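You operate a simulated robot arm through the tools that you are given. There is no shell and no other tool.

You are at the controls of a simulated robot arm. One attempt, no reset.

JOB
Swap the clamped profile for the white one, clamped at 4 bar.
Fine: the white short profile lies on the long tray and the brown one goes there; lay the new one on the bed, lip to the fence; set the pressure dial before clamping.

Only the result counts: the job must be done as asked and must still hold three seconds after the hand-in. Knocking over, shifting, dropping, spilling or breaking anything else fails it.

ROBOT AND FRAMES
A 7-joint arm with a two-finger parallel gripper, fixed in place. Base frame: the origin is on the floor under the middle of its stand, x ahead of it, y to its left, z up; the work surface is at about z = 840. Readings come in mm, degrees, newtons and seconds.
It reaches about 1372 mm from its shoulder. Its first joint turns from -149.0 to 149.0 degrees. Payload 3.43 kg.
Tool frame: the origin (TCP) lies between the finger pads and is the grasp point; the fingertips stand 30 mm ahead of it; z points along the fingers, y is the line along which they close. Largest opening 94 mm; finger width 28, thickness 10; the body of the gripper, 50 by 96 mm, starts 55 mm behind the TCP.
Orientation is that of the tool frame in the base frame, as a unit quaternion [x, y, z, w]. With the fingers straight down and closing along the base's y, the tool's x points along the base's -x, its y along +y and its z along -z.

CONTROLS
- The arm moves only by the tool apply_moves. Its argument "targets" is a list of rows, each a list of 7 numbers: the turn, a rotation vector about the tool's x, y, z in degrees, then the shift along the tool's x, y, z in mm, then the finger opening in mm, from 0 to 94. In form: [[rx, ry, rz, dx, dy, dz, hand], ...]. A call has 1 to 20 rows; each row shifts and turns the commanded pose from where the row before left it, along the tool's axes as they then stand. Rows are played at 5 a second. More than 50 mm and 8.6 degrees between two rows, or a gripper value outside its range, and nothing of the call is played. Where a pose cannot be reached the arm comes as near as it can. A force on the tool above 40 N (or 10 N above the force at the start of the call, whichever is more), or a blocked arm, ends the call early, and 0.2 s more pass. Each finger travels about 45 mm/s and halts on what it meets, pressing with about 22 N; the grip force reading is that of the motor and also rises with nothing between the fingers. The clock runs only during rows and for 0.2 s after the last one: add rows that do not move to give the fingers time. It gives the time, the measured TCP pose, the force on the tool (base axes), the opening and the grip force at its end, in the units of the frame above (readings bear some noise), with the torque about the TCP (base axes, N m) and any sound that the robot's microphone picked up.
- Cameras (640 x 400 px; columns grow to the right, rows downward): "scene" is fixed at [397.6, -650.8, 1423.4]; the picture's right is [-0.63, 0.78, 0.00], its down [0.49, 0.39, -0.78] and it looks along [-0.61, -0.49, -0.62] (base axes); focal length 261 px, centre (320, 200). "wrist" rides on the gripper at [76, 14, -102] in the tool frame; the picture's right is [-0.18, 0.98, 0.00], its down [-0.75, -0.14, -0.64] and it looks along [-0.63, -0.12, 0.77] (tool axes); focal length 243 px, centre (320, 200).
- capture(camera): a new picture of that camera. It takes no simulated time.
- measure_at(camera, pixels): for up to 12 pixels [column, row] of the newest picture of that camera ("zoom" is the newest enlarged one), the place [x, y, z] in the base frame of the surface seen there, good to about 2 mm. It takes no simulated time.
- close_up(camera, box): a new picture of the part [left, top, right, bottom] of that camera's present view, enlarged. It takes no simulated time.
- finish_job(): hands the job in; it is judged then, once.

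Open the gripper and draw the arm clear of the work before you hand the job in, unless the task says otherwise.

The tools are called after "Emit:" as name(argument=value, ...) on one line, values as JSON. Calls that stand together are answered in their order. apply_moves: Moves the arm, as the interface text tells. Its arguments: {"type":"object","properties":{"targets":{"type":"array","items":{"type":"array","items":{"type":"number"}}}},"required":["targets"]} The other tools are called the same way: capture (camera) takes a picture; measure_at (camera, pixels) gives the place of the surface under pixels of a picture; close_up (camera, box) takes an enlarged picture of a part of a camera's view; finish_job () hands the job in.

At the start:

```text
clock: 0.0
eef_pos: [82.2, -985.3, 1246.5]
tool_rot: [0.0, 1.0, 0.0, 0.0]
wrist_force: [0.4, 0.8, -0.7]
wrist_torque: [-0.01, -0.01, -0.02]
gripper_width: 94.1
grasp_force: 0.2
```

scene: 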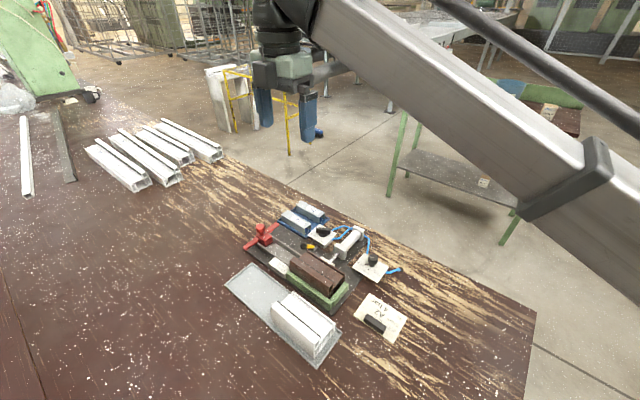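
wrist: 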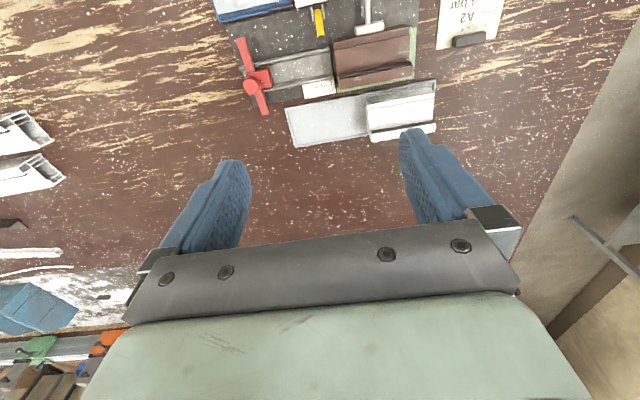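

I begin with enlarged views of the work area around scene pixels (220-420, 190-370) to understand the fixture.

Emit:
close_up(camera="scene", box=[220, 190, 420, 370])

Emit:
close_up(camera="wrist", box=[210, 0, 510, 150])

```text
2.22 times, centred on (320, 280) of scene
```

zoom: 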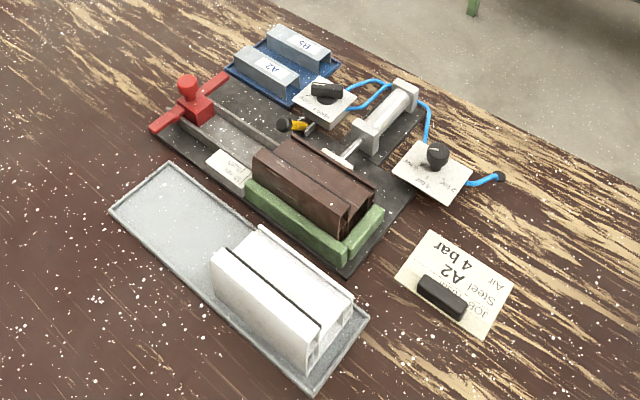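

```text
2.13 times, centred on (360, 75) of wrist
```

zoom: 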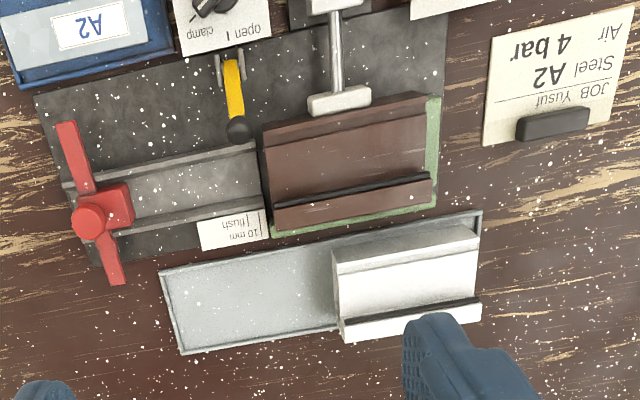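

I look closer at the individual cards, dials and the lever.

Emit:
close_up(camera="scene", box=[300, 215, 400, 285])

Emit:
close_up(camera="wrist", box=[290, 0, 430, 70])

Emit:
close_up(camera="scene", box=[235, 195, 335, 285])

Emit:
close_up(camera="scene", box=[220, 255, 350, 370])

```text
5.71 times, centred on (350, 250) of scene
```

zoom: 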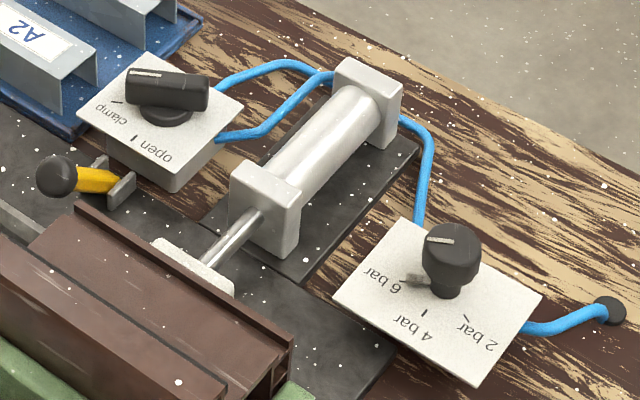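

```text
4.57 times, centred on (360, 35) of wrist
```

zoom: 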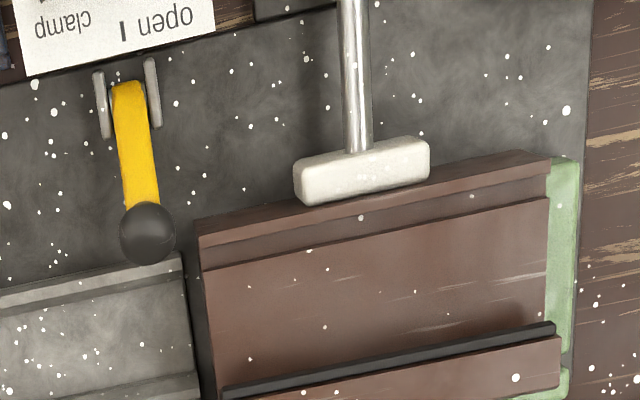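

```text
4.44 times, centred on (285, 240) of scene
```

zoom: 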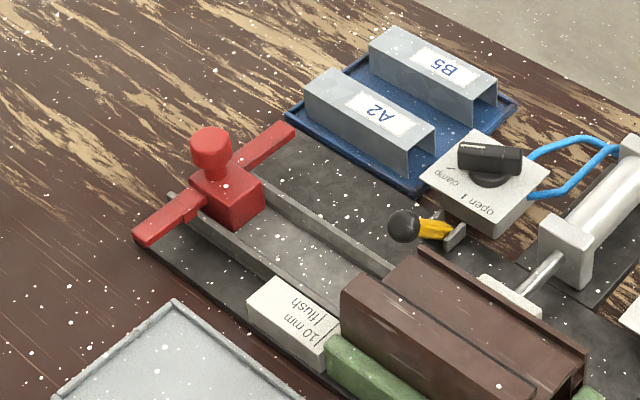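

```text
3.48 times, centred on (285, 312) of scene
```

zoom: 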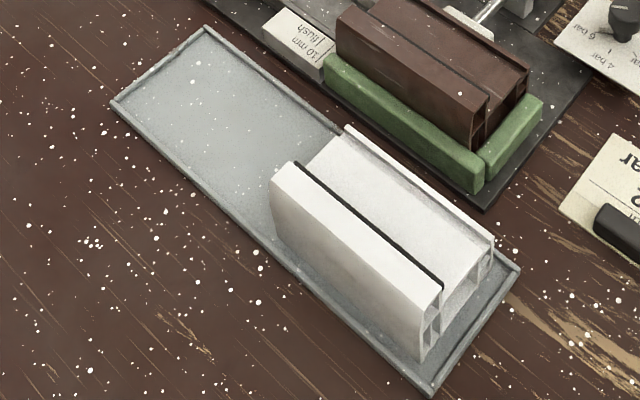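

I measure points on the main objects in a fresh scene picture: tray corners, white profile, brown profile, fence, dials, lever.

Emit:
capture(camera="scene")

Emit:
measure_at(camera="scene", pixels=[[228, 283], [250, 266], [317, 363], [338, 333], [275, 303], [288, 294], [321, 350], [334, 328], [292, 264], [306, 255], [332, 296], [343, 282]])

Emit:
measure_at(camera="scene", pixels=[[323, 231], [372, 258], [310, 247], [262, 228], [280, 268], [330, 310], [347, 293], [375, 322], [350, 240], [295, 220], [312, 212], [250, 270]])

```text
taken
```

scene: 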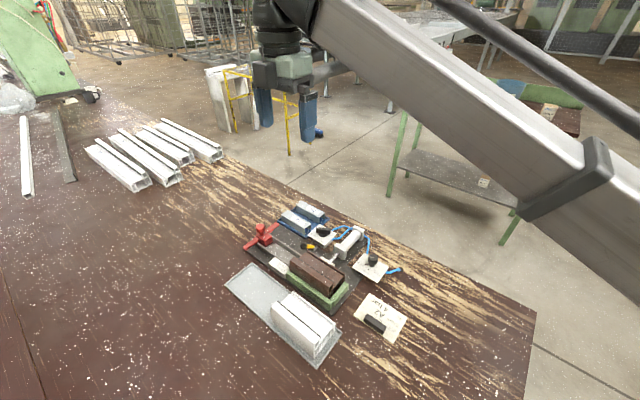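

```text
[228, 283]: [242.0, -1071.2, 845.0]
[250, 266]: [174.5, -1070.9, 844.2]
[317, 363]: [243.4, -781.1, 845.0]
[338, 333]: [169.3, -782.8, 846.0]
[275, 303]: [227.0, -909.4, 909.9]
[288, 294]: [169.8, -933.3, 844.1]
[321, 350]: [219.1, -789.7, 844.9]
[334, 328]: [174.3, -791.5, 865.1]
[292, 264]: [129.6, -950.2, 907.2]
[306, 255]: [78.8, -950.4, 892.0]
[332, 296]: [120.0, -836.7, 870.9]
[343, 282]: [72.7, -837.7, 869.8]
```

```text
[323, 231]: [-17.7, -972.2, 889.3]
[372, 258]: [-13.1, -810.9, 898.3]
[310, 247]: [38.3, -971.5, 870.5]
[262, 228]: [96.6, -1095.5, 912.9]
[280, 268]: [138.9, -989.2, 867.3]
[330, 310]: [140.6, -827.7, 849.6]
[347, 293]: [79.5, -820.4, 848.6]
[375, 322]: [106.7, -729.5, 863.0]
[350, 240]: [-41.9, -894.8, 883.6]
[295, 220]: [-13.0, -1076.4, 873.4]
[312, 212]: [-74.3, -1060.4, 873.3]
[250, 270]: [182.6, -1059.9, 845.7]
```

The work lies between x -90..245 and y -1100..-730. I move the arm 150 mm toward -x (tool +x) at height so the wrist camera sees the dials, valve and lever.

Emit:
apply_moves(targets=[[0, 0, 0, 40, 0, 0, 94], [0, 0, 0, 40, 0, 0, 94], [0, 0, 0, 40, 0, 0, 94], [0, 0, 0, 40, 20, 0, 94], [0, 0, 0, 0, 40, 0, 94], [0, 0, 0, 0, 0, 0, 94]])

Emit:
capture(camera="wrist")

```text
clock: 1.4
eef_pos: [-77.5, -924.7, 1243.9]
tool_rot: [0.0, 1.0, -0.002, -0.001]
wrist_force: [0.0, -0.6, -0.1]
wrist_torque: [0.01, -0.01, 0.0]
gripper_width: 94.1
grasp_force: 0.0
```

```text
taken
```

wrist: 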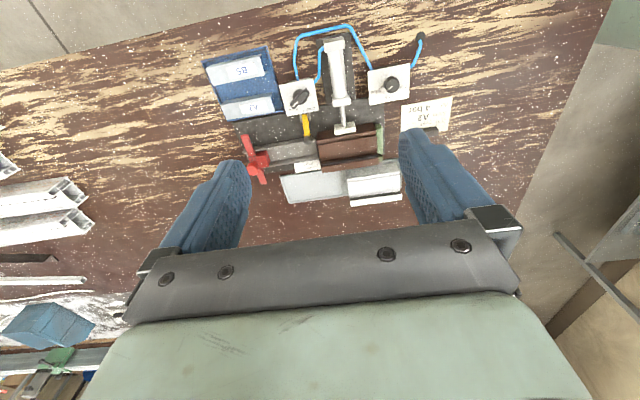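

The whole fixture is now visible at columns 200-460, rows 20-210. I take close-ups of it.

Emit:
close_up(camera="wrist", box=[200, 20, 460, 210])

Emit:
close_up(camera="wrist", box=[270, 60, 350, 110])

Emit:
close_up(camera="wrist", box=[360, 60, 440, 110])

Emit:
close_up(camera="wrist", box=[280, 105, 410, 210])

```text
2.11 times, centred on (330, 115) of wrist
```

zoom: 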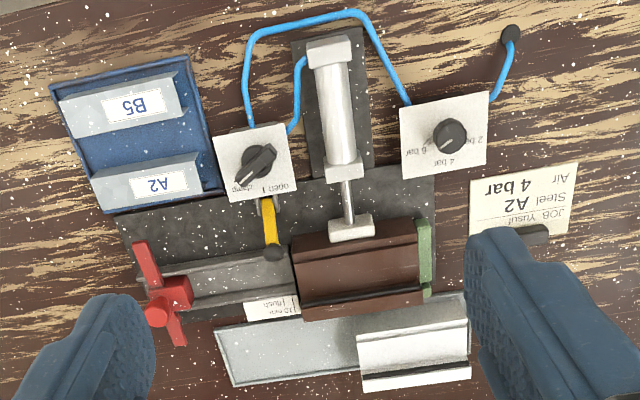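

```text
8.00 times, centred on (310, 85) of wrist
```

zoom: 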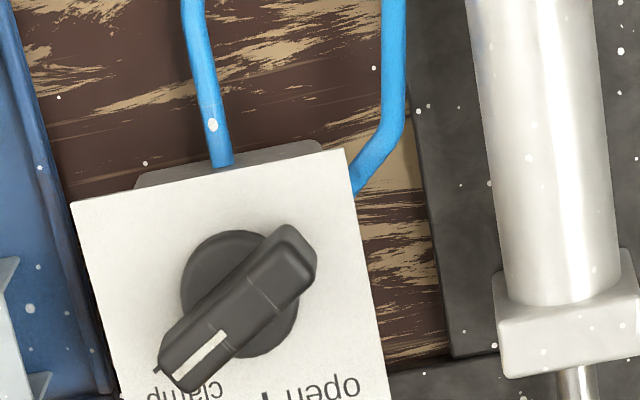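

```text
8.00 times, centred on (400, 85) of wrist
```

zoom: 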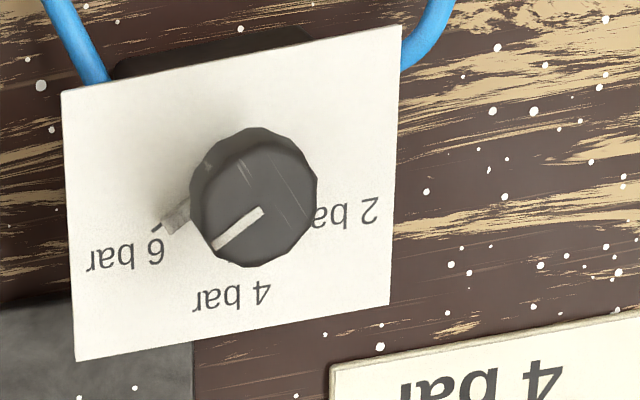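

```text
3.81 times, centred on (345, 158) of wrist
```

zoom: 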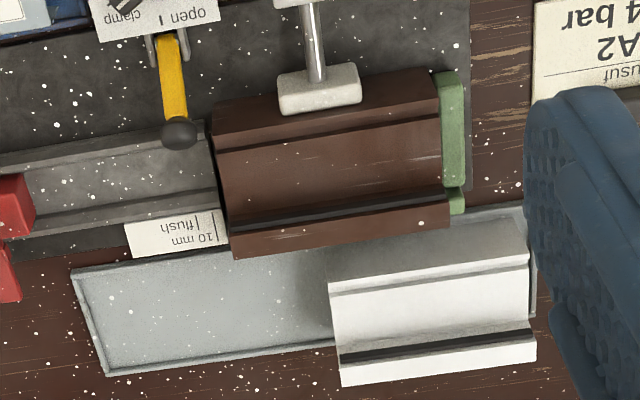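

I zoom on the profile ends from the scene camera to understand the cross-section and where the lip is.

Emit:
close_up(camera="scene", box=[290, 290, 350, 365])

Emit:
close_up(camera="scene", box=[300, 255, 360, 315])

Emit:
close_up(camera="scene", box=[345, 245, 405, 285])

Emit:
close_up(camera="scene", box=[295, 220, 345, 255])

```text
5.33 times, centred on (320, 328) of scene
```

zoom: 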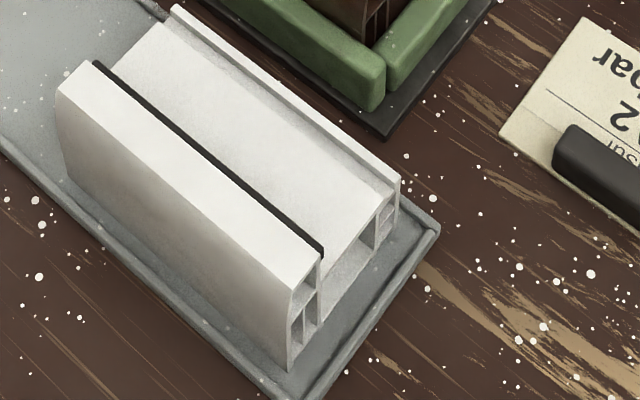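

```text
6.67 times, centred on (330, 285) of scene
```

zoom: 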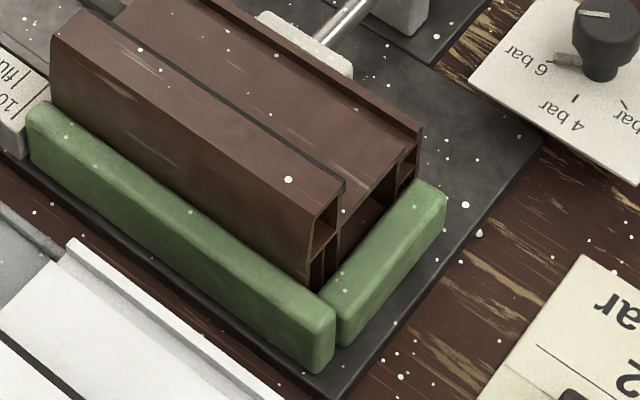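

```text
10.00 times, centred on (375, 265) of scene
```

zoom: 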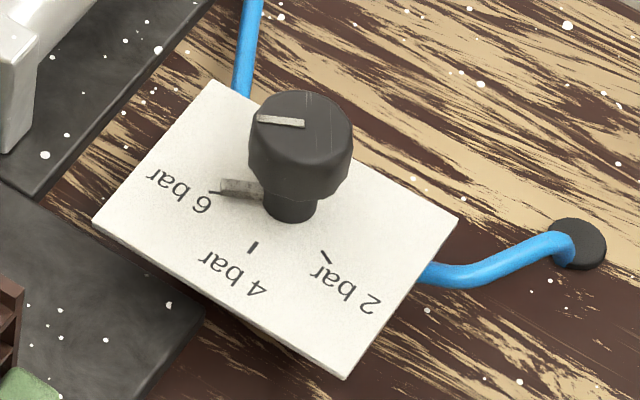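

```text
11.43 times, centred on (320, 238) of scene
```

zoom: 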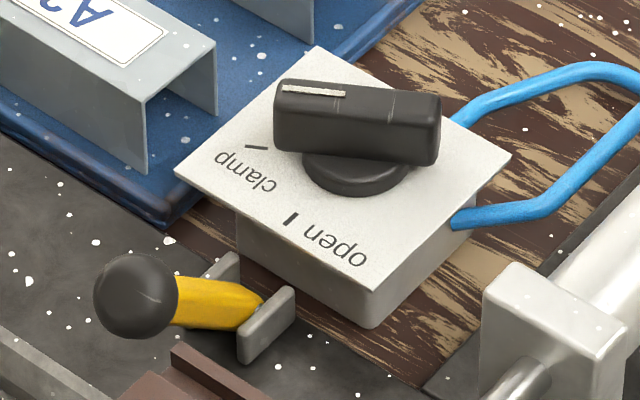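

Both profiles have their tall gasketed wall on the +x side, and the brown one's tall wall is against the green fence. I lower the wrist camera (TCP to about (0,-960,1060)) for detailed views and measurements of the controls.

Emit:
apply_moves(targets=[[0, 0, 0, -16, -7, 37, 94], [0, 0, 0, -16, -7, 37, 94], [0, 0, 0, -16, -7, 37, 94], [0, 0, 0, -16, -7, 37, 94], [0, 0, 0, -13, -7, 36, 94], [0, 0, 0, 0, 0, 0, 94]])

Emit:
capture(camera="wrist")

```text
clock: 2.8
eef_pos: [-1.7, -958.5, 1061.0]
tool_rot: [0.0, 1.0, 0.0, 0.0]
wrist_force: [0.7, 0.3, -0.3]
wrist_torque: [0.0, 0.01, -0.01]
gripper_width: 94.2
grasp_force: 0.0
```

```text
taken
```

wrist: 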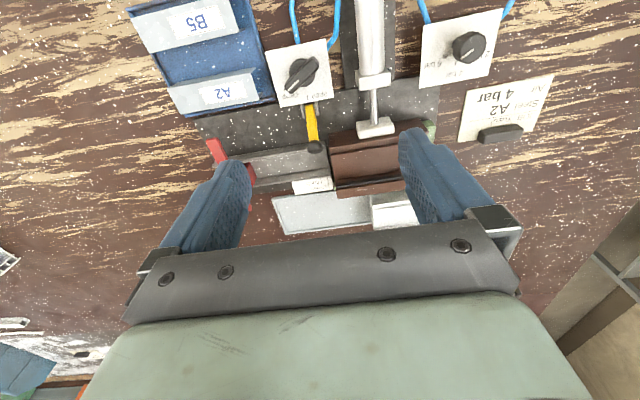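

Valve at about (302,72) and dial at about (466,47); I zoom in on both and the lever.

Emit:
close_up(camera="wrist", box=[262, 35, 342, 110])

Emit:
measure_at(camera="zoom", pixels=[[320, 200], [300, 280], [400, 150], [225, 400], [180, 290], [340, 250]])

Emit:
close_up(camera="wrist", box=[415, 5, 510, 95])

Emit:
measure_at(camera="zoom", pixels=[[320, 200], [380, 180], [290, 260], [200, 280], [270, 330]])

Emit:
close_up(camera="wrist", box=[290, 75, 450, 215])

```text
5.33 times, centred on (302, 72) of wrist
```

zoom: 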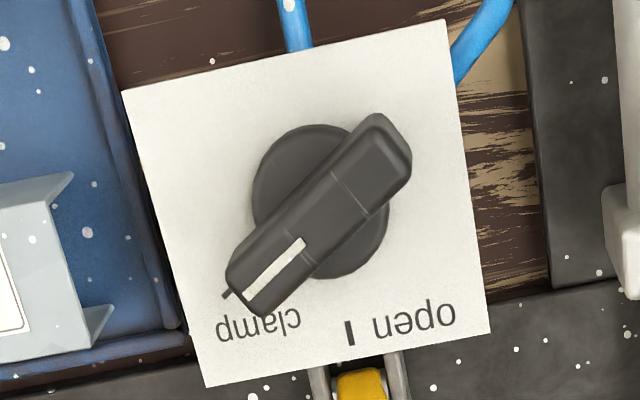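

```text
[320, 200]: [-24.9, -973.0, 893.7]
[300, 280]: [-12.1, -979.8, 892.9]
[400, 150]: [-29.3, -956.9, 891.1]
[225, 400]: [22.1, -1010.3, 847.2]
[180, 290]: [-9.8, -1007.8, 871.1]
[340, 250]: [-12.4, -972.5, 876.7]
```

```text
4.44 times, centred on (462, 50) of wrist
```

zoom: 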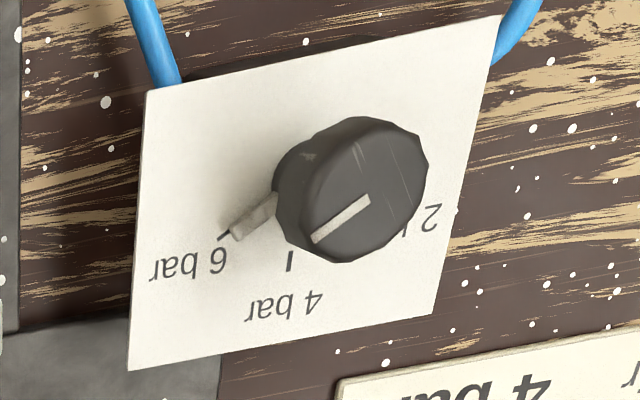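

```text
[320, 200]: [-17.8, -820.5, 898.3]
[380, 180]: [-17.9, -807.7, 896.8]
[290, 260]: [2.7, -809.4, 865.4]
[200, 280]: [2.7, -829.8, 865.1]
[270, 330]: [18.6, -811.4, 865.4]
```

```text
2.86 times, centred on (370, 145) of wrist
```

zoom: 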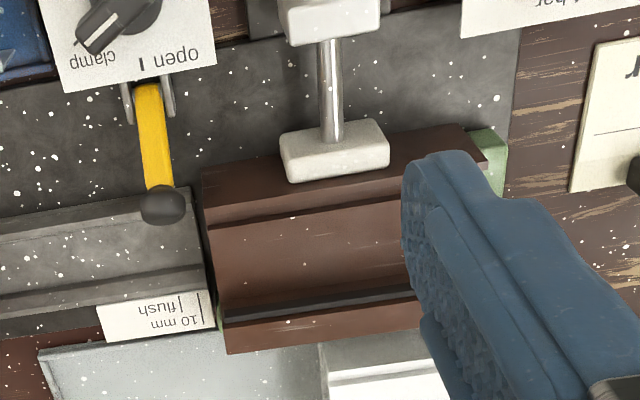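

The valve bar (zoom midpoint (320,212)) has its axis near (-21,-974.5), top z≈893.5, pointing at about -57° ("clamp"); "open" is at 0°. The dial axis is near (-16,-812), on 6 bar at -60°, with 4 bar at 0°. I turn the tool 57° about its z so that the fingers straddle the valve bar, and move above it.

Emit:
apply_moves(targets=[[0, 0, 8, 0, 0, 0, 94], [0, 0, 8, 0, 0, 0, 80], [0, 0, 8, 0, 0, 0, 70], [0, 0, 8, 0, 0, 0, 60], [0, 0, 8, 0, 0, 0, 50], [0, 0, 8, 0, 0, 0, 44], [0, 0, 8, 0, 0, 0, 44], [0, 0, 1, -3, -25, 30, 44], [0, 0, 0, 0, 0, 40, 44], [0, 0, 0, 0, 0, 0, 44]])

Emit:
capture(camera="wrist")

Emit:
capture(camera="scene")

```text
clock: 5.0
eef_pos: [-20.2, -974.9, 990.2]
tool_rot: [0.477, 0.879, 0.0, 0.001]
wrist_force: [-0.6, -0.2, 0.3]
wrist_torque: [-0.05, 0.04, -0.02]
gripper_width: 44.1
grasp_force: 0.0
```

```text
taken
```

wrist: 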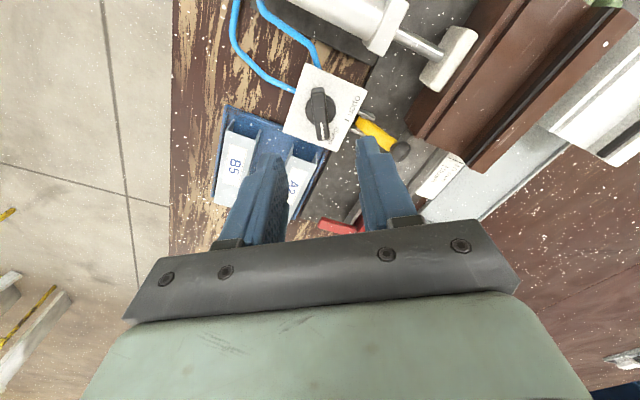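

```text
taken
```

scene: 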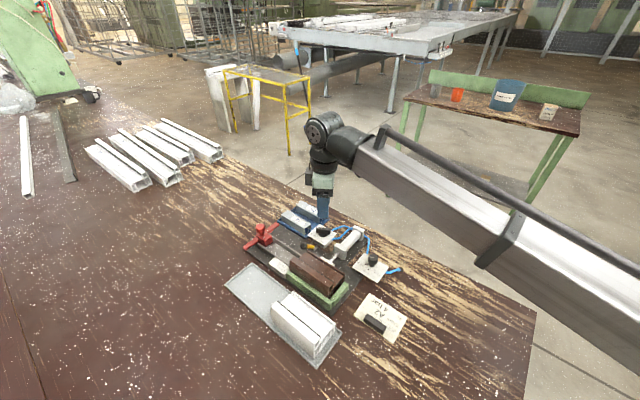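

The valve bar now runs vertically in the wrist view at (320,112), parallel to the fingers. I zoom in to refine its centre.

Emit:
close_up(camera="wrist", box=[280, 60, 372, 155])

Emit:
measure_at(camera="zoom", pixels=[[315, 130], [320, 180], [325, 230], [325, 300], [300, 200], [340, 200], [380, 200], [260, 200], [150, 200], [430, 330], [470, 260]])

```text
4.21 times, centred on (326, 108) of wrist
```

zoom: 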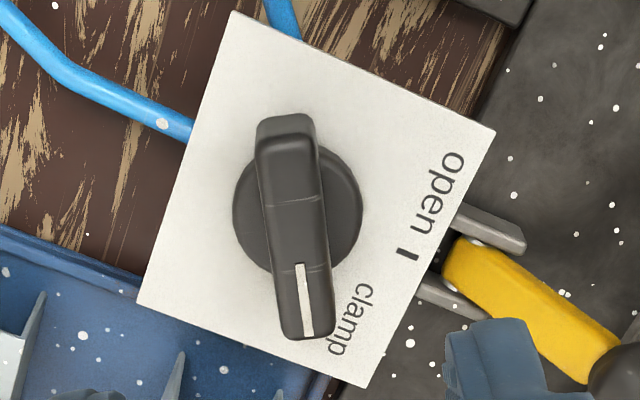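

```text
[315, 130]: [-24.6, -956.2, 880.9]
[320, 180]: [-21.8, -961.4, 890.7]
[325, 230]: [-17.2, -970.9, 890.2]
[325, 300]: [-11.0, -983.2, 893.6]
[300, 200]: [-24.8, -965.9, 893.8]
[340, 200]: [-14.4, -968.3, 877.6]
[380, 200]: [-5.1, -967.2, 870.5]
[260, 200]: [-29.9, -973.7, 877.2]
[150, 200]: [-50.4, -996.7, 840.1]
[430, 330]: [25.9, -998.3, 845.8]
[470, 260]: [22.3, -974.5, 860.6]
```

The bar's centre lies under the TCP within a millimetre or so, tilted a further ~4°. I add that turn, descend to z≈909 (tips ≈879, panel at 871), and close on the bar.

Emit:
apply_moves(targets=[[0, 0, 4, 0, 0, 30, 44], [0, 0, 0, 0, 0, 30, 44], [0, 0, 0, 0, 0, 21, 44], [0, 0, 0, 0, 0, 0, 30], [0, 0, 0, 0, 0, 0, 10], [0, 0, 0, 0, 0, 0, 10], [0, 0, 0, 0, 0, 0, 10]])

Emit:
capture(camera="wrist")

```text
clock: 6.6
eef_pos: [-19.8, -975.5, 909.4]
tool_rot: [0.507, 0.862, 0.001, 0.0]
wrist_force: [1.8, 2.0, -3.4]
wrist_torque: [-0.15, -0.05, 0.76]
gripper_width: 12.0
grasp_force: 44.1
```

```text
taken
```

wrist: 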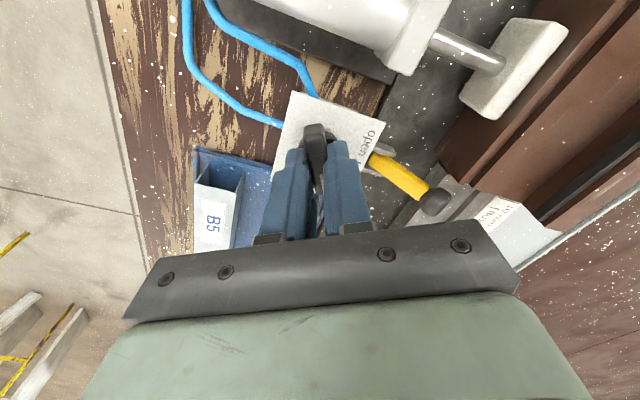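

The fingers hold the bar (12.0 mm). I start turning toward "open" (tool -z rotation) in 8° steps and watch torque.

Emit:
apply_moves(targets=[[0, 0, -8, 0, 0, 0, 8], [0, 0, -8, 0, 0, 0, 8], [0, 0, -8, 0, 0, 0, 8]])

```text
clock: 7.4
eef_pos: [-18.2, -975.5, 910.5]
tool_rot: [0.317, 0.949, 0.001, 0.0]
wrist_force: [5.7, 5.0, -10.0]
wrist_torque: [-0.12, -0.32, 0.0]
gripper_width: 11.8
grasp_force: 44.6
```

It turned 24° with small side forces. I continue the remaining ~37° to the "open" mark.

Emit:
apply_moves(targets=[[0, 0, -8, 0, 0, 0, 8], [0, 0, -8, 0, 0, 0, 8], [0, 0, -8, 0, 0, 0, 8], [0, 0, -8, 0, 0, 0, 8], [0, 0, -4, 0, 0, 0, 8], [0, 0, 0, 0, 0, 0, 8]])

Emit:
capture(camera="scene")

Emit:
close_up(camera="scene", box=[290, 215, 410, 290])

Emit:
capture(camera="wrist")

```text
clock: 8.8
eef_pos: [-18.2, -974.7, 910.4]
tool_rot: [0.008, 1.0, 0.001, 0.0]
wrist_force: [12.2, 11.2, -18.5]
wrist_torque: [0.1, 0.44, -0.01]
gripper_width: 11.8
grasp_force: 44.7
```

```text
taken
```

scene: 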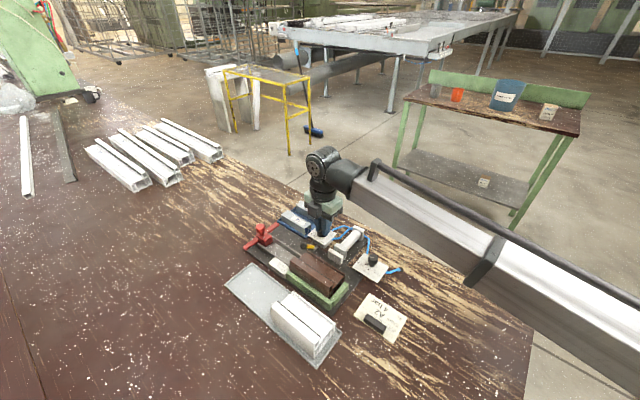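

```text
5.33 times, centred on (350, 252) of scene
```

zoom: 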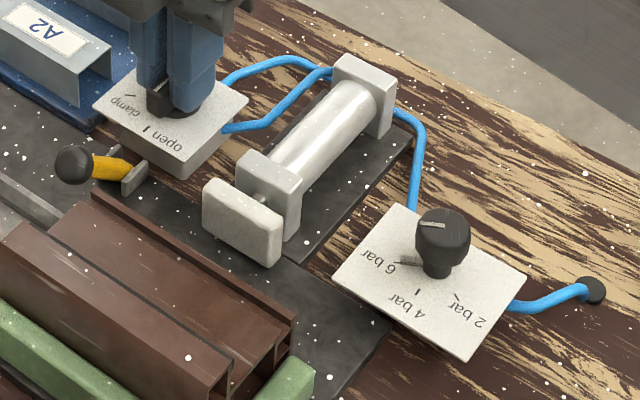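

```text
taken
```

wrist: 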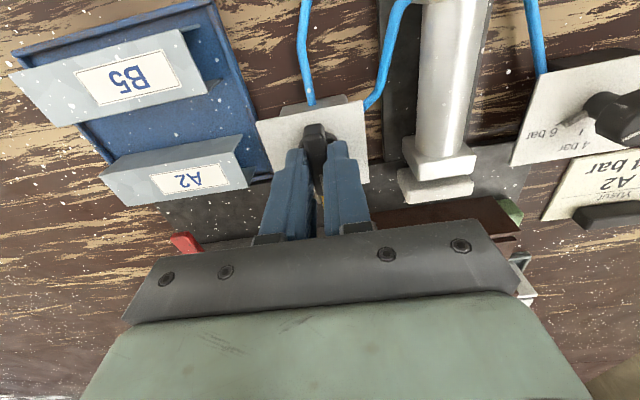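

The cylinder pad has retracted well clear of the brown profile. I release the knob and rise, then look at the valve.

Emit:
apply_moves(targets=[[0, 0, 0, 0, 0, 0, 30], [0, 0, 0, 0, 0, 0, 44], [0, 0, 0, 0, 0, 0, 44], [0, 0, 0, 0, 0, -30, 44], [0, 0, 0, 0, 0, -40, 44], [0, 0, 0, 0, 0, -40, 44], [0, 0, 0, 0, 0, 0, 44]])

Emit:
capture(camera="wrist")

Emit:
close_up(camera="wrist", box=[240, 30, 400, 130])

```text
clock: 10.4
eef_pos: [-20.9, -974.9, 1021.3]
tool_rot: [0.009, 1.0, 0.0, 0.0]
wrist_force: [0.4, -0.1, -0.5]
wrist_torque: [0.01, -0.01, 0.02]
gripper_width: 44.2
grasp_force: 0.1
```

```text
taken
```

wrist: 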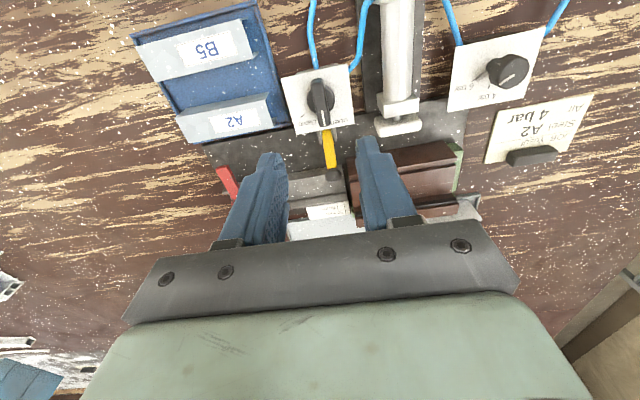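

```text
4.00 times, centred on (320, 80) of wrist
```

zoom: 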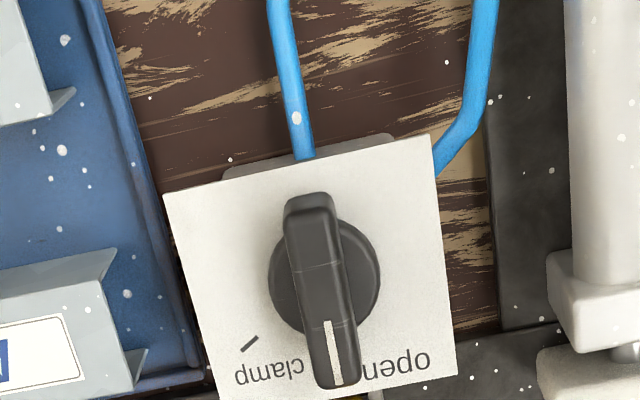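

The valve reads "open". Next the dial: I move over to it at (-16,-812) at the present height and look.

Emit:
apply_moves(targets=[[0, 0, 0, -1, 41, 0, 60], [0, 0, 0, -1, 41, 0, 60], [0, 0, 0, -1, 41, 0, 60], [0, 0, 0, -2, 40, 0, 60], [0, 0, 0, 0, 0, 0, 60]])

Emit:
capture(camera="wrist")

Emit:
close_up(camera="wrist", box=[260, 20, 400, 120])

```text
clock: 11.6
eef_pos: [-12.1, -810.4, 1018.7]
tool_rot: [0.008, 1.0, 0.0, -0.001]
wrist_force: [-1.0, 0.1, -0.4]
wrist_torque: [-0.01, 0.0, -0.02]
gripper_width: 60.0
grasp_force: 0.0
```

```text
taken
```

wrist: 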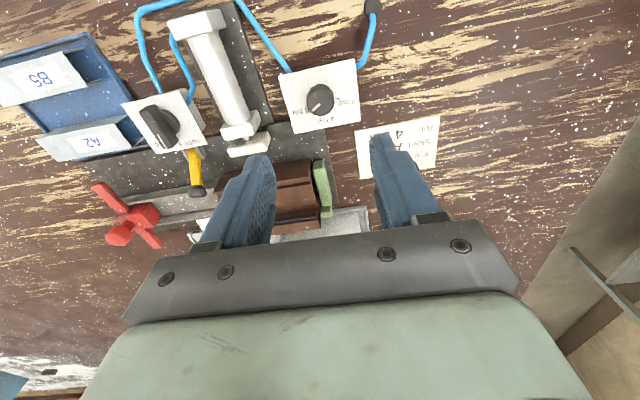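

```text
4.00 times, centred on (330, 70) of wrist
```

zoom: 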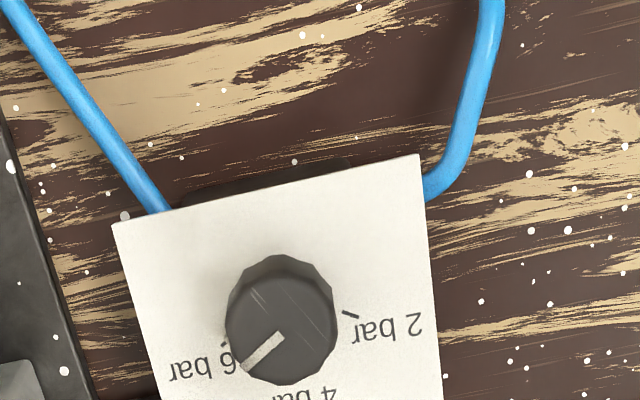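

I measure the knob's top rim and the ticks to fix its axis.

Emit:
measure_at(camera="zoom", pixels=[[285, 325], [330, 325], [240, 325], [285, 378], [285, 280], [285, 262], [150, 205], [100, 120], [350, 315], [225, 345], [425, 195], [278, 397]])

Emit:
close_up(camera="wrist", box=[300, 75, 350, 130])

```text
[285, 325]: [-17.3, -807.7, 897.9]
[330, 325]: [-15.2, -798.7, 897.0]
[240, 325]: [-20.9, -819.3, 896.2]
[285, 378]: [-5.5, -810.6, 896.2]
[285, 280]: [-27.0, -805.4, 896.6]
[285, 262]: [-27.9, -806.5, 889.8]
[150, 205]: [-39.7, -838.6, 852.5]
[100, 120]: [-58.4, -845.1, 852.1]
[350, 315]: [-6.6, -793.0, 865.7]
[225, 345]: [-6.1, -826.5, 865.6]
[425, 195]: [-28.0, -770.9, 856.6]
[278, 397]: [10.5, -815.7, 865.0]
```

```text
7.27 times, centred on (325, 102) of wrist
```

zoom: 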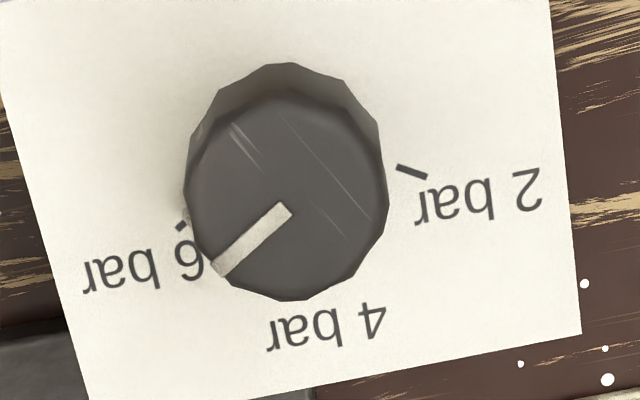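

Dial axis = (-16,-809.7), knob diameter ~23 mm, top z≈897; hoses are low (z≈852). I turn to yaw ~60°, centre on the axis, descend to z≈910 and close on the knob.

Emit:
apply_moves(targets=[[0, 0, 8, 0, 0, 0, 60], [0, 0, 8, 0, 0, 0, 60], [0, 0, 8, 0, 0, 0, 60], [0, 0, 8, 0, 0, 0, 60], [0, 0, 8, 0, 0, 0, 60], [0, 0, 8, 0, 0, 0, 60], [0, 0, 8, 0, 0, 0, 60], [0, 0, 3, 2.6, -3, 20, 50], [0, 0, 0, 0, 0, 30, 50], [0, 0, 0, 0, 0, 0, 50]])

Emit:
capture(camera="wrist")

Emit:
close_up(camera="wrist", box=[270, 70, 390, 190])

```text
clock: 13.8
eef_pos: [-17.4, -814.0, 970.0]
tool_rot: [0.5, 0.866, 0.0, 0.0]
wrist_force: [0.2, -0.2, 0.0]
wrist_torque: [-0.01, -0.01, -0.01]
gripper_width: 50.1
grasp_force: 0.1
```

```text
taken
```

wrist: 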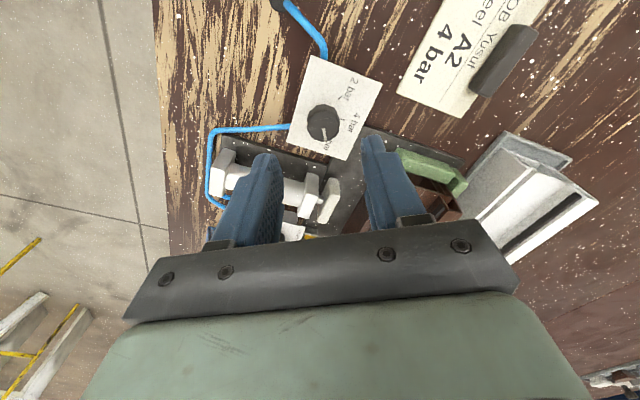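

```text
3.33 times, centred on (330, 130) of wrist
```

zoom: 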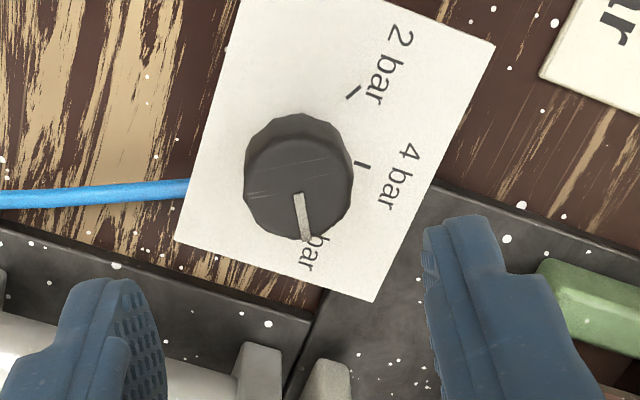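

From this view the knob axis is about (2.4, 2.4) mm off in the tool frame (consistent with the TCP reading). I correct that, descend and close.

Emit:
apply_moves(targets=[[0, 0, 0, 2.4, 2.4, 20, 50], [0, 0, 0, 0, 0, 20, 50], [0, 0, 0, 0, 0, 20, 50], [0, 0, 0, 0, 0, 0, 50]])

Emit:
capture(camera="wrist")

Emit:
close_up(camera="wrist", box=[270, 90, 390, 210])

```text
clock: 14.8
eef_pos: [-14.3, -809.3, 910.5]
tool_rot: [0.5, 0.866, 0.0, 0.0]
wrist_force: [0.2, 0.1, 0.6]
wrist_torque: [0.02, -0.02, 0.0]
gripper_width: 49.8
grasp_force: 0.0
```

```text
taken
```

wrist: 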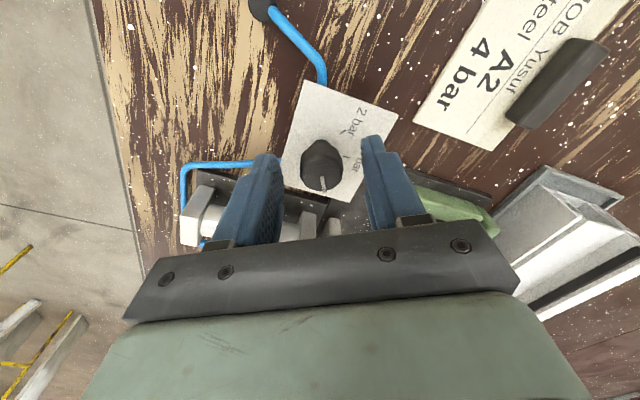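

```text
3.33 times, centred on (330, 150) of wrist
```

zoom: 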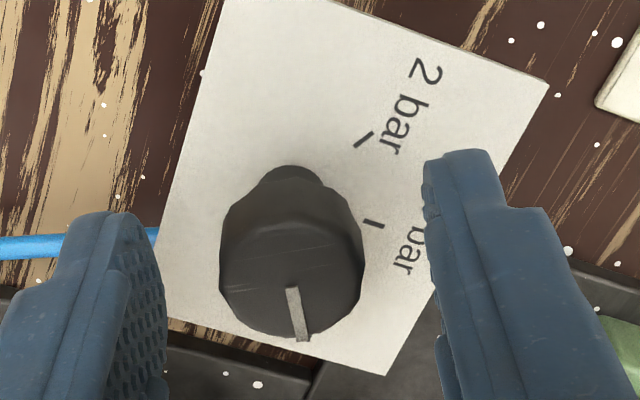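

The TCP is now centred on the knob. I close the fingers on it.

Emit:
apply_moves(targets=[[0, 0, 0, 0, 0, 0, 35], [0, 0, 0, 0, 0, 0, 20], [0, 0, 0, 0, 0, 0, 20], [0, 0, 0, 0, 0, 0, 20]])

```text
clock: 15.8
eef_pos: [-14.6, -810.5, 910.1]
tool_rot: [0.499, 0.866, 0.0, 0.0]
wrist_force: [6.2, 3.6, -2.1]
wrist_torque: [0.02, -0.2, 0.01]
gripper_width: 25.8
grasp_force: 44.6
```

Gripped at 25.8 mm. I turn the knob toward 4 bar, first 24°, and check.

Emit:
apply_moves(targets=[[0, 0, -8, 0, 0, 0, 18], [0, 0, -8, 0, 0, 0, 18], [0, 0, -8, 0, 0, 0, 18]])

Emit:
capture(camera="wrist")

Emit:
close_up(camera="wrist", box=[270, 90, 390, 210])

```text
clock: 16.6
eef_pos: [-14.5, -808.8, 911.3]
tool_rot: [0.308, 0.952, 0.0, 0.0]
wrist_force: [2.1, 1.5, 6.2]
wrist_torque: [-0.08, -0.22, -0.01]
gripper_width: 25.3
grasp_force: 44.7
```

```text
taken
```

wrist: 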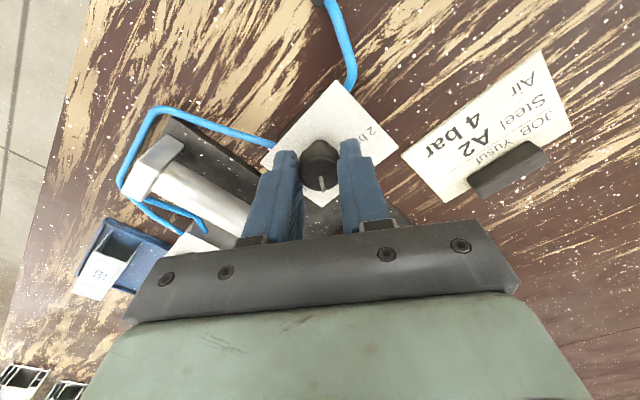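

```text
3.33 times, centred on (330, 150) of wrist
```

zoom: 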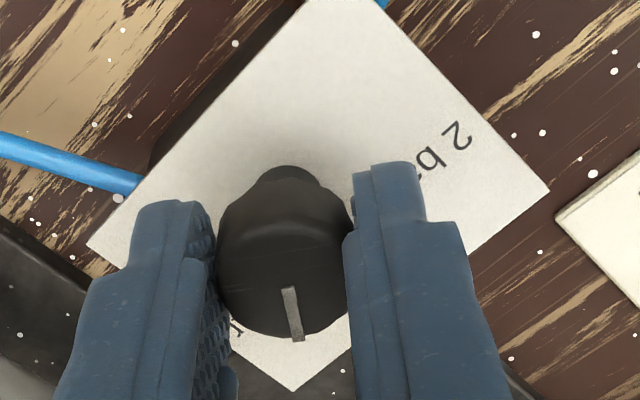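

The knob turns with the fingers (line stays fixed in the tool view). I turn the remaining 36°.

Emit:
apply_moves(targets=[[0, 0, -8, 0, 0, 0, 18], [0, 0, -8, 0, 0, 0, 18], [0, 0, -8, 0, 0, 0, 18], [0, 0, -8, 0, 0, 0, 18], [0, 0, -4, 0, 0, 0, 18], [0, 0, 0, 0, 0, 0, 18]])

Emit:
close_up(camera="scene", box=[330, 220, 430, 290])

Emit:
capture(camera="wrist")

Emit:
close_up(camera="wrist", box=[270, 90, 390, 210])

```text
clock: 18.0
eef_pos: [-14.6, -810.0, 910.3]
tool_rot: [-0.001, 1.0, -0.001, 0.0]
wrist_force: [-0.9, -10.1, 11.5]
wrist_torque: [-0.27, -0.03, 0.03]
gripper_width: 25.3
grasp_force: 44.9
```

```text
5.71 times, centred on (380, 255) of scene
```

zoom: 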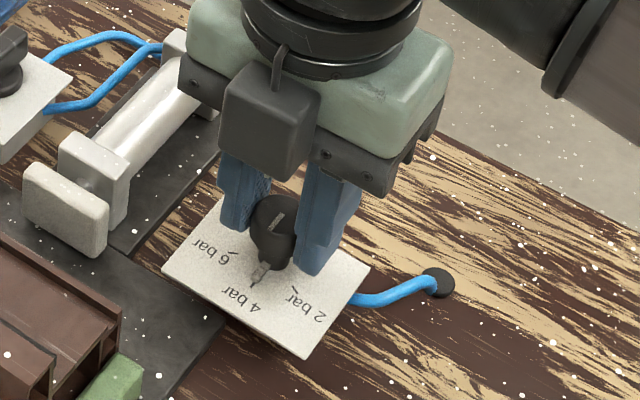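

```text
taken
```

wrist: 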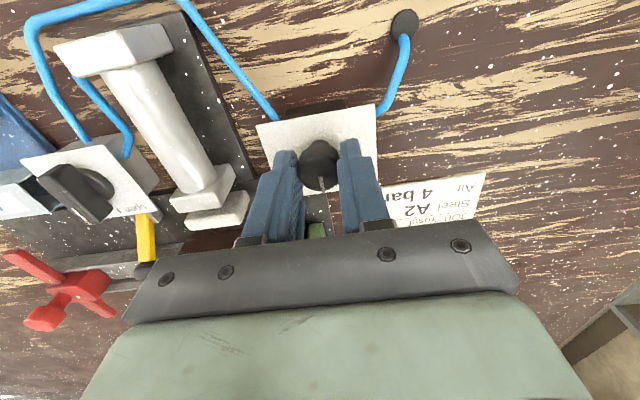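

```text
3.33 times, centred on (330, 150) of wrist
```

zoom: 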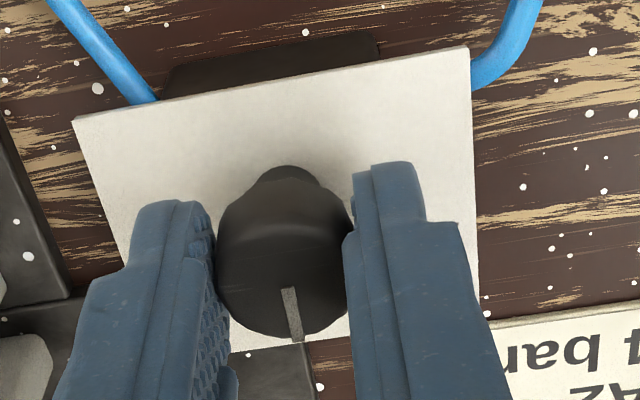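

The metallic pointer under the knob now points at the 4 bar tick. I release, rise and inspect.

Emit:
apply_moves(targets=[[0, 0, 0, 0, 0, 0, 35], [0, 0, 0, 0, 0, 0, 55], [0, 0, 0, 0, 0, 0, 60], [0, 0, 0, 0, 0, -40, 60], [0, 0, 0, 0, 0, -40, 60], [0, 0, 0, 0, 0, -40, 60], [0, 0, 0, 0, 0, 0, 60]])

Emit:
capture(camera="wrist")

Emit:
close_up(camera="wrist", box=[280, 50, 380, 140])

Emit:
close_up(camera="scene", box=[345, 245, 405, 285])

```text
clock: 19.6
eef_pos: [-15.4, -811.0, 1030.2]
tool_rot: [0.0, 1.0, 0.0, 0.0]
wrist_force: [-0.4, 0.2, 0.5]
wrist_torque: [-0.04, -0.02, 0.01]
gripper_width: 60.2
grasp_force: 0.0
```

```text
taken
```

wrist: 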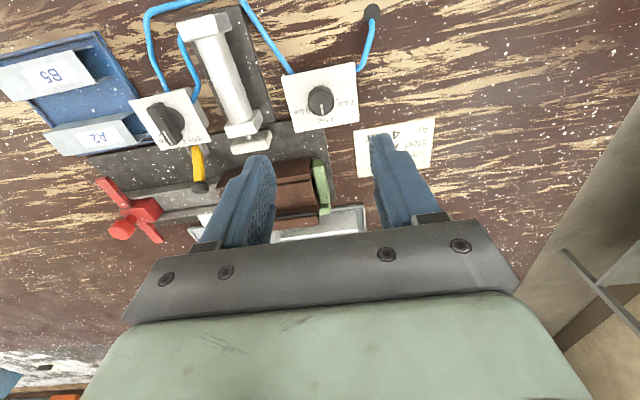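

```text
4.44 times, centred on (330, 95) of wrist
```

zoom: 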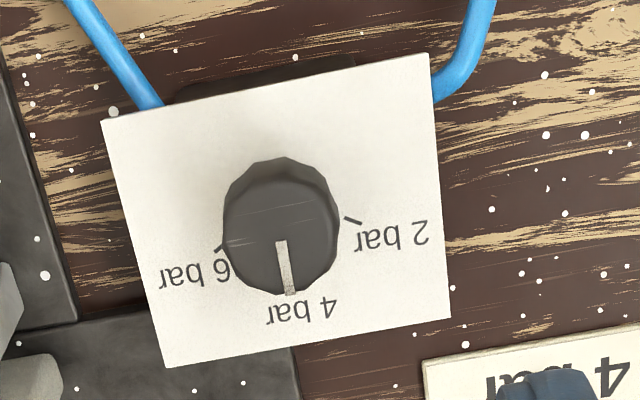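

```text
10.00 times, centred on (375, 265) of scene
```

zoom: 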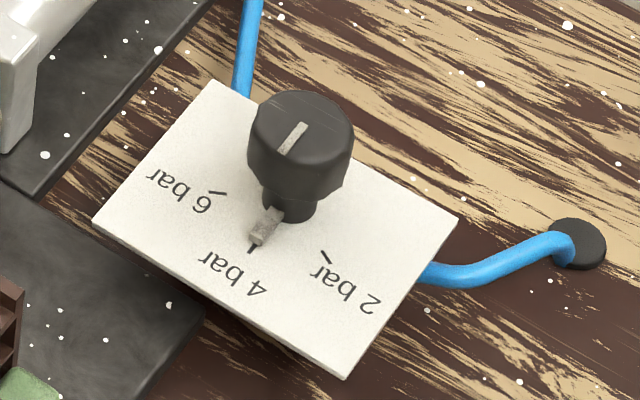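

The dial sits on 4 bar (line within ~1.5° of +x). Now to the brown profile: I move above it, opening the fingers and turning the tool 90° so the fingers close along x.

Emit:
apply_moves(targets=[[0, 0, 0, -30, -21, -10, 70], [0, 0, 0, -30, -21, -10, 80], [0, 0, 0, -30, -20, -10, 94], [0, 0, 0, -28, -20, 0, 94], [0, 0, 7.5, 0, 0, 0, 94], [0, 0, 7.5, 0, 0, 0, 94], [0, 0, 7.5, 0, 0, 0, 94], [0, 0, 7.5, 0, 0, 0, 94], [0, 0, 7.5, 0, 0, 0, 94], [0, 0, 7.5, 0, 0, 0, 94], [0, 0, 7.5, 0, 0, 0, 94], [0, 0, 7.5, 0, 0, 0, 94], [0, 0, 7.5, 0, 0, 0, 94], [0, 0, 7.5, 0, 0, 0, 94], [0, 0, 7.5, 0, 0, 0, 94], [0, 0, 7.5, 0, 0, 0, 94], [0, 0, 0, 0, 0, 0, 94]])

Emit:
capture(camera="wrist")

Emit:
capture(camera="scene")

```text
clock: 23.2
eef_pos: [103.1, -889.8, 1060.7]
tool_rot: [0.708, 0.706, 0.0, 0.0]
wrist_force: [0.6, -0.3, -0.6]
wrist_torque: [-0.01, -0.02, -0.03]
gripper_width: 94.2
grasp_force: 0.0
```

```text
taken
```

wrist: 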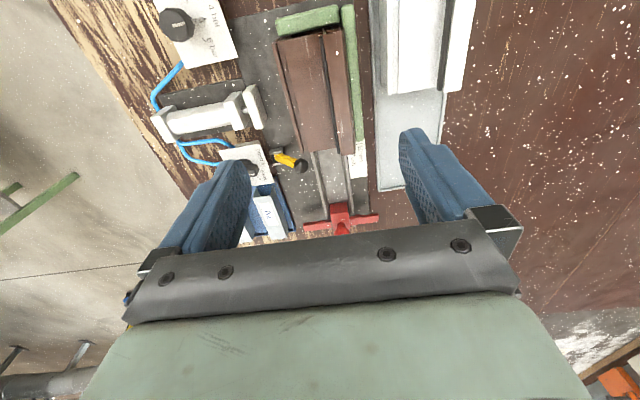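

```text
taken
```

scene: 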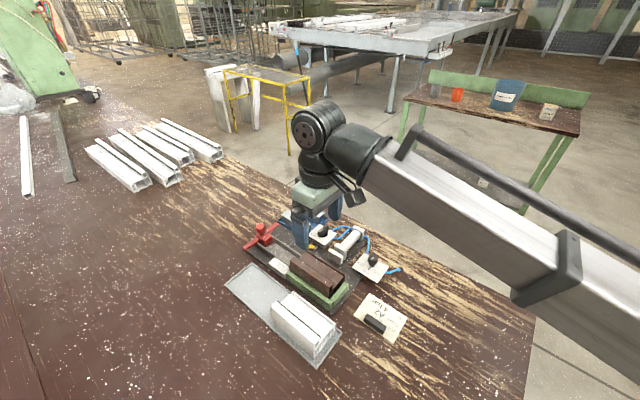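

The whole bed and tray are in view: brown profile at (290-350, 30-155), fence in green, tray on the right. I zoom and measure the brown profile and fence.

Emit:
close_up(camera="wrist", box=[260, 0, 400, 160])

Emit:
measure_at(camera="zoom", pixels=[[210, 110], [300, 90], [340, 90], [368, 82], [230, 300], [300, 370], [350, 375], [380, 370], [410, 340], [340, 50], [395, 200], [260, 370]])

```text
2.50 times, centred on (330, 80) of wrist
```

zoom: 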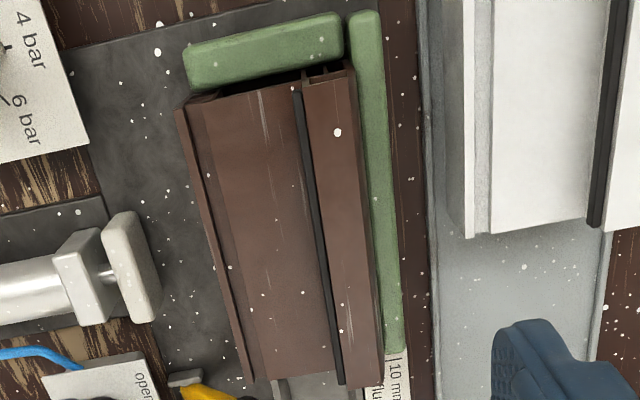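

```text
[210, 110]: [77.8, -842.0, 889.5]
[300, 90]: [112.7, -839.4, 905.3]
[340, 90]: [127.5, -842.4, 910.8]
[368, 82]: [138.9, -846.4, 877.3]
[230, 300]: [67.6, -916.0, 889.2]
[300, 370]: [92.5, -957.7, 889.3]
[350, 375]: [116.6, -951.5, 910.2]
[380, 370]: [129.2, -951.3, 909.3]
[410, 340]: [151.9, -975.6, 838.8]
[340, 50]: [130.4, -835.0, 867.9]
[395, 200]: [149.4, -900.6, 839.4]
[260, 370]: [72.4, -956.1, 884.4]
```

Brown spans about x 66–131.5, y -959..-838, with top 910 at the tall wall and 889 at the -x side. I measure fence tops, stop, bed, tray and white profile more precisely.

Emit:
measure_at(camera="zoom", pixels=[[360, 60], [372, 150], [385, 250], [393, 330], [230, 50], [300, 35], [320, 100], [335, 200], [350, 300], [500, 100], [600, 150], [550, 150]])

Emit:
close_up(camera="wrist", box=[350, 0, 490, 200])

Emit:
measure_at(camera="zoom", pixels=[[300, 100], [345, 100], [395, 60], [270, 160], [285, 240], [320, 300], [260, 370], [395, 180], [240, 240], [410, 240], [330, 372], [275, 100]])

```text
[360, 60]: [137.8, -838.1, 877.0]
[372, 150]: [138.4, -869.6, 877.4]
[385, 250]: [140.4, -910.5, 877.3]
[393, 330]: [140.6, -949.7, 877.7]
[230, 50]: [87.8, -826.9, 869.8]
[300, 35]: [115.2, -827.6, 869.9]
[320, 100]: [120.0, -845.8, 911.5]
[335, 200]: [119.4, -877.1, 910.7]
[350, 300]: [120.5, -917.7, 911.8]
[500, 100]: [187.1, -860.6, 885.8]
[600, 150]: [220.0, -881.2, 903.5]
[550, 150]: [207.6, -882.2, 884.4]
```

```text
2.00 times, centred on (420, 100) of wrist
```

zoom: 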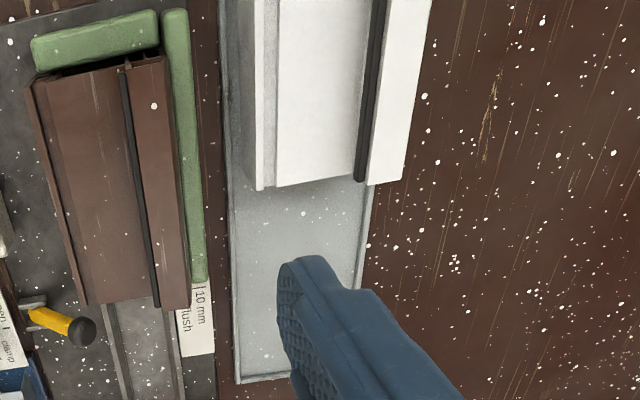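

```text
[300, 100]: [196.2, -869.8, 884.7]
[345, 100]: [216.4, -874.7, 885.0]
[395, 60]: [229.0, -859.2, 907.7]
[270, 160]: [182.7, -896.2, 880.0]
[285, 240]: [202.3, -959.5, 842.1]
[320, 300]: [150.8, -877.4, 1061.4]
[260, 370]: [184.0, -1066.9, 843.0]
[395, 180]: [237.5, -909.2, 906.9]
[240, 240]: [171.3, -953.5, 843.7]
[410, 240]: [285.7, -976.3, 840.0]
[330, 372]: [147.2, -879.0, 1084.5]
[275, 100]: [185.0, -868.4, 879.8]
```

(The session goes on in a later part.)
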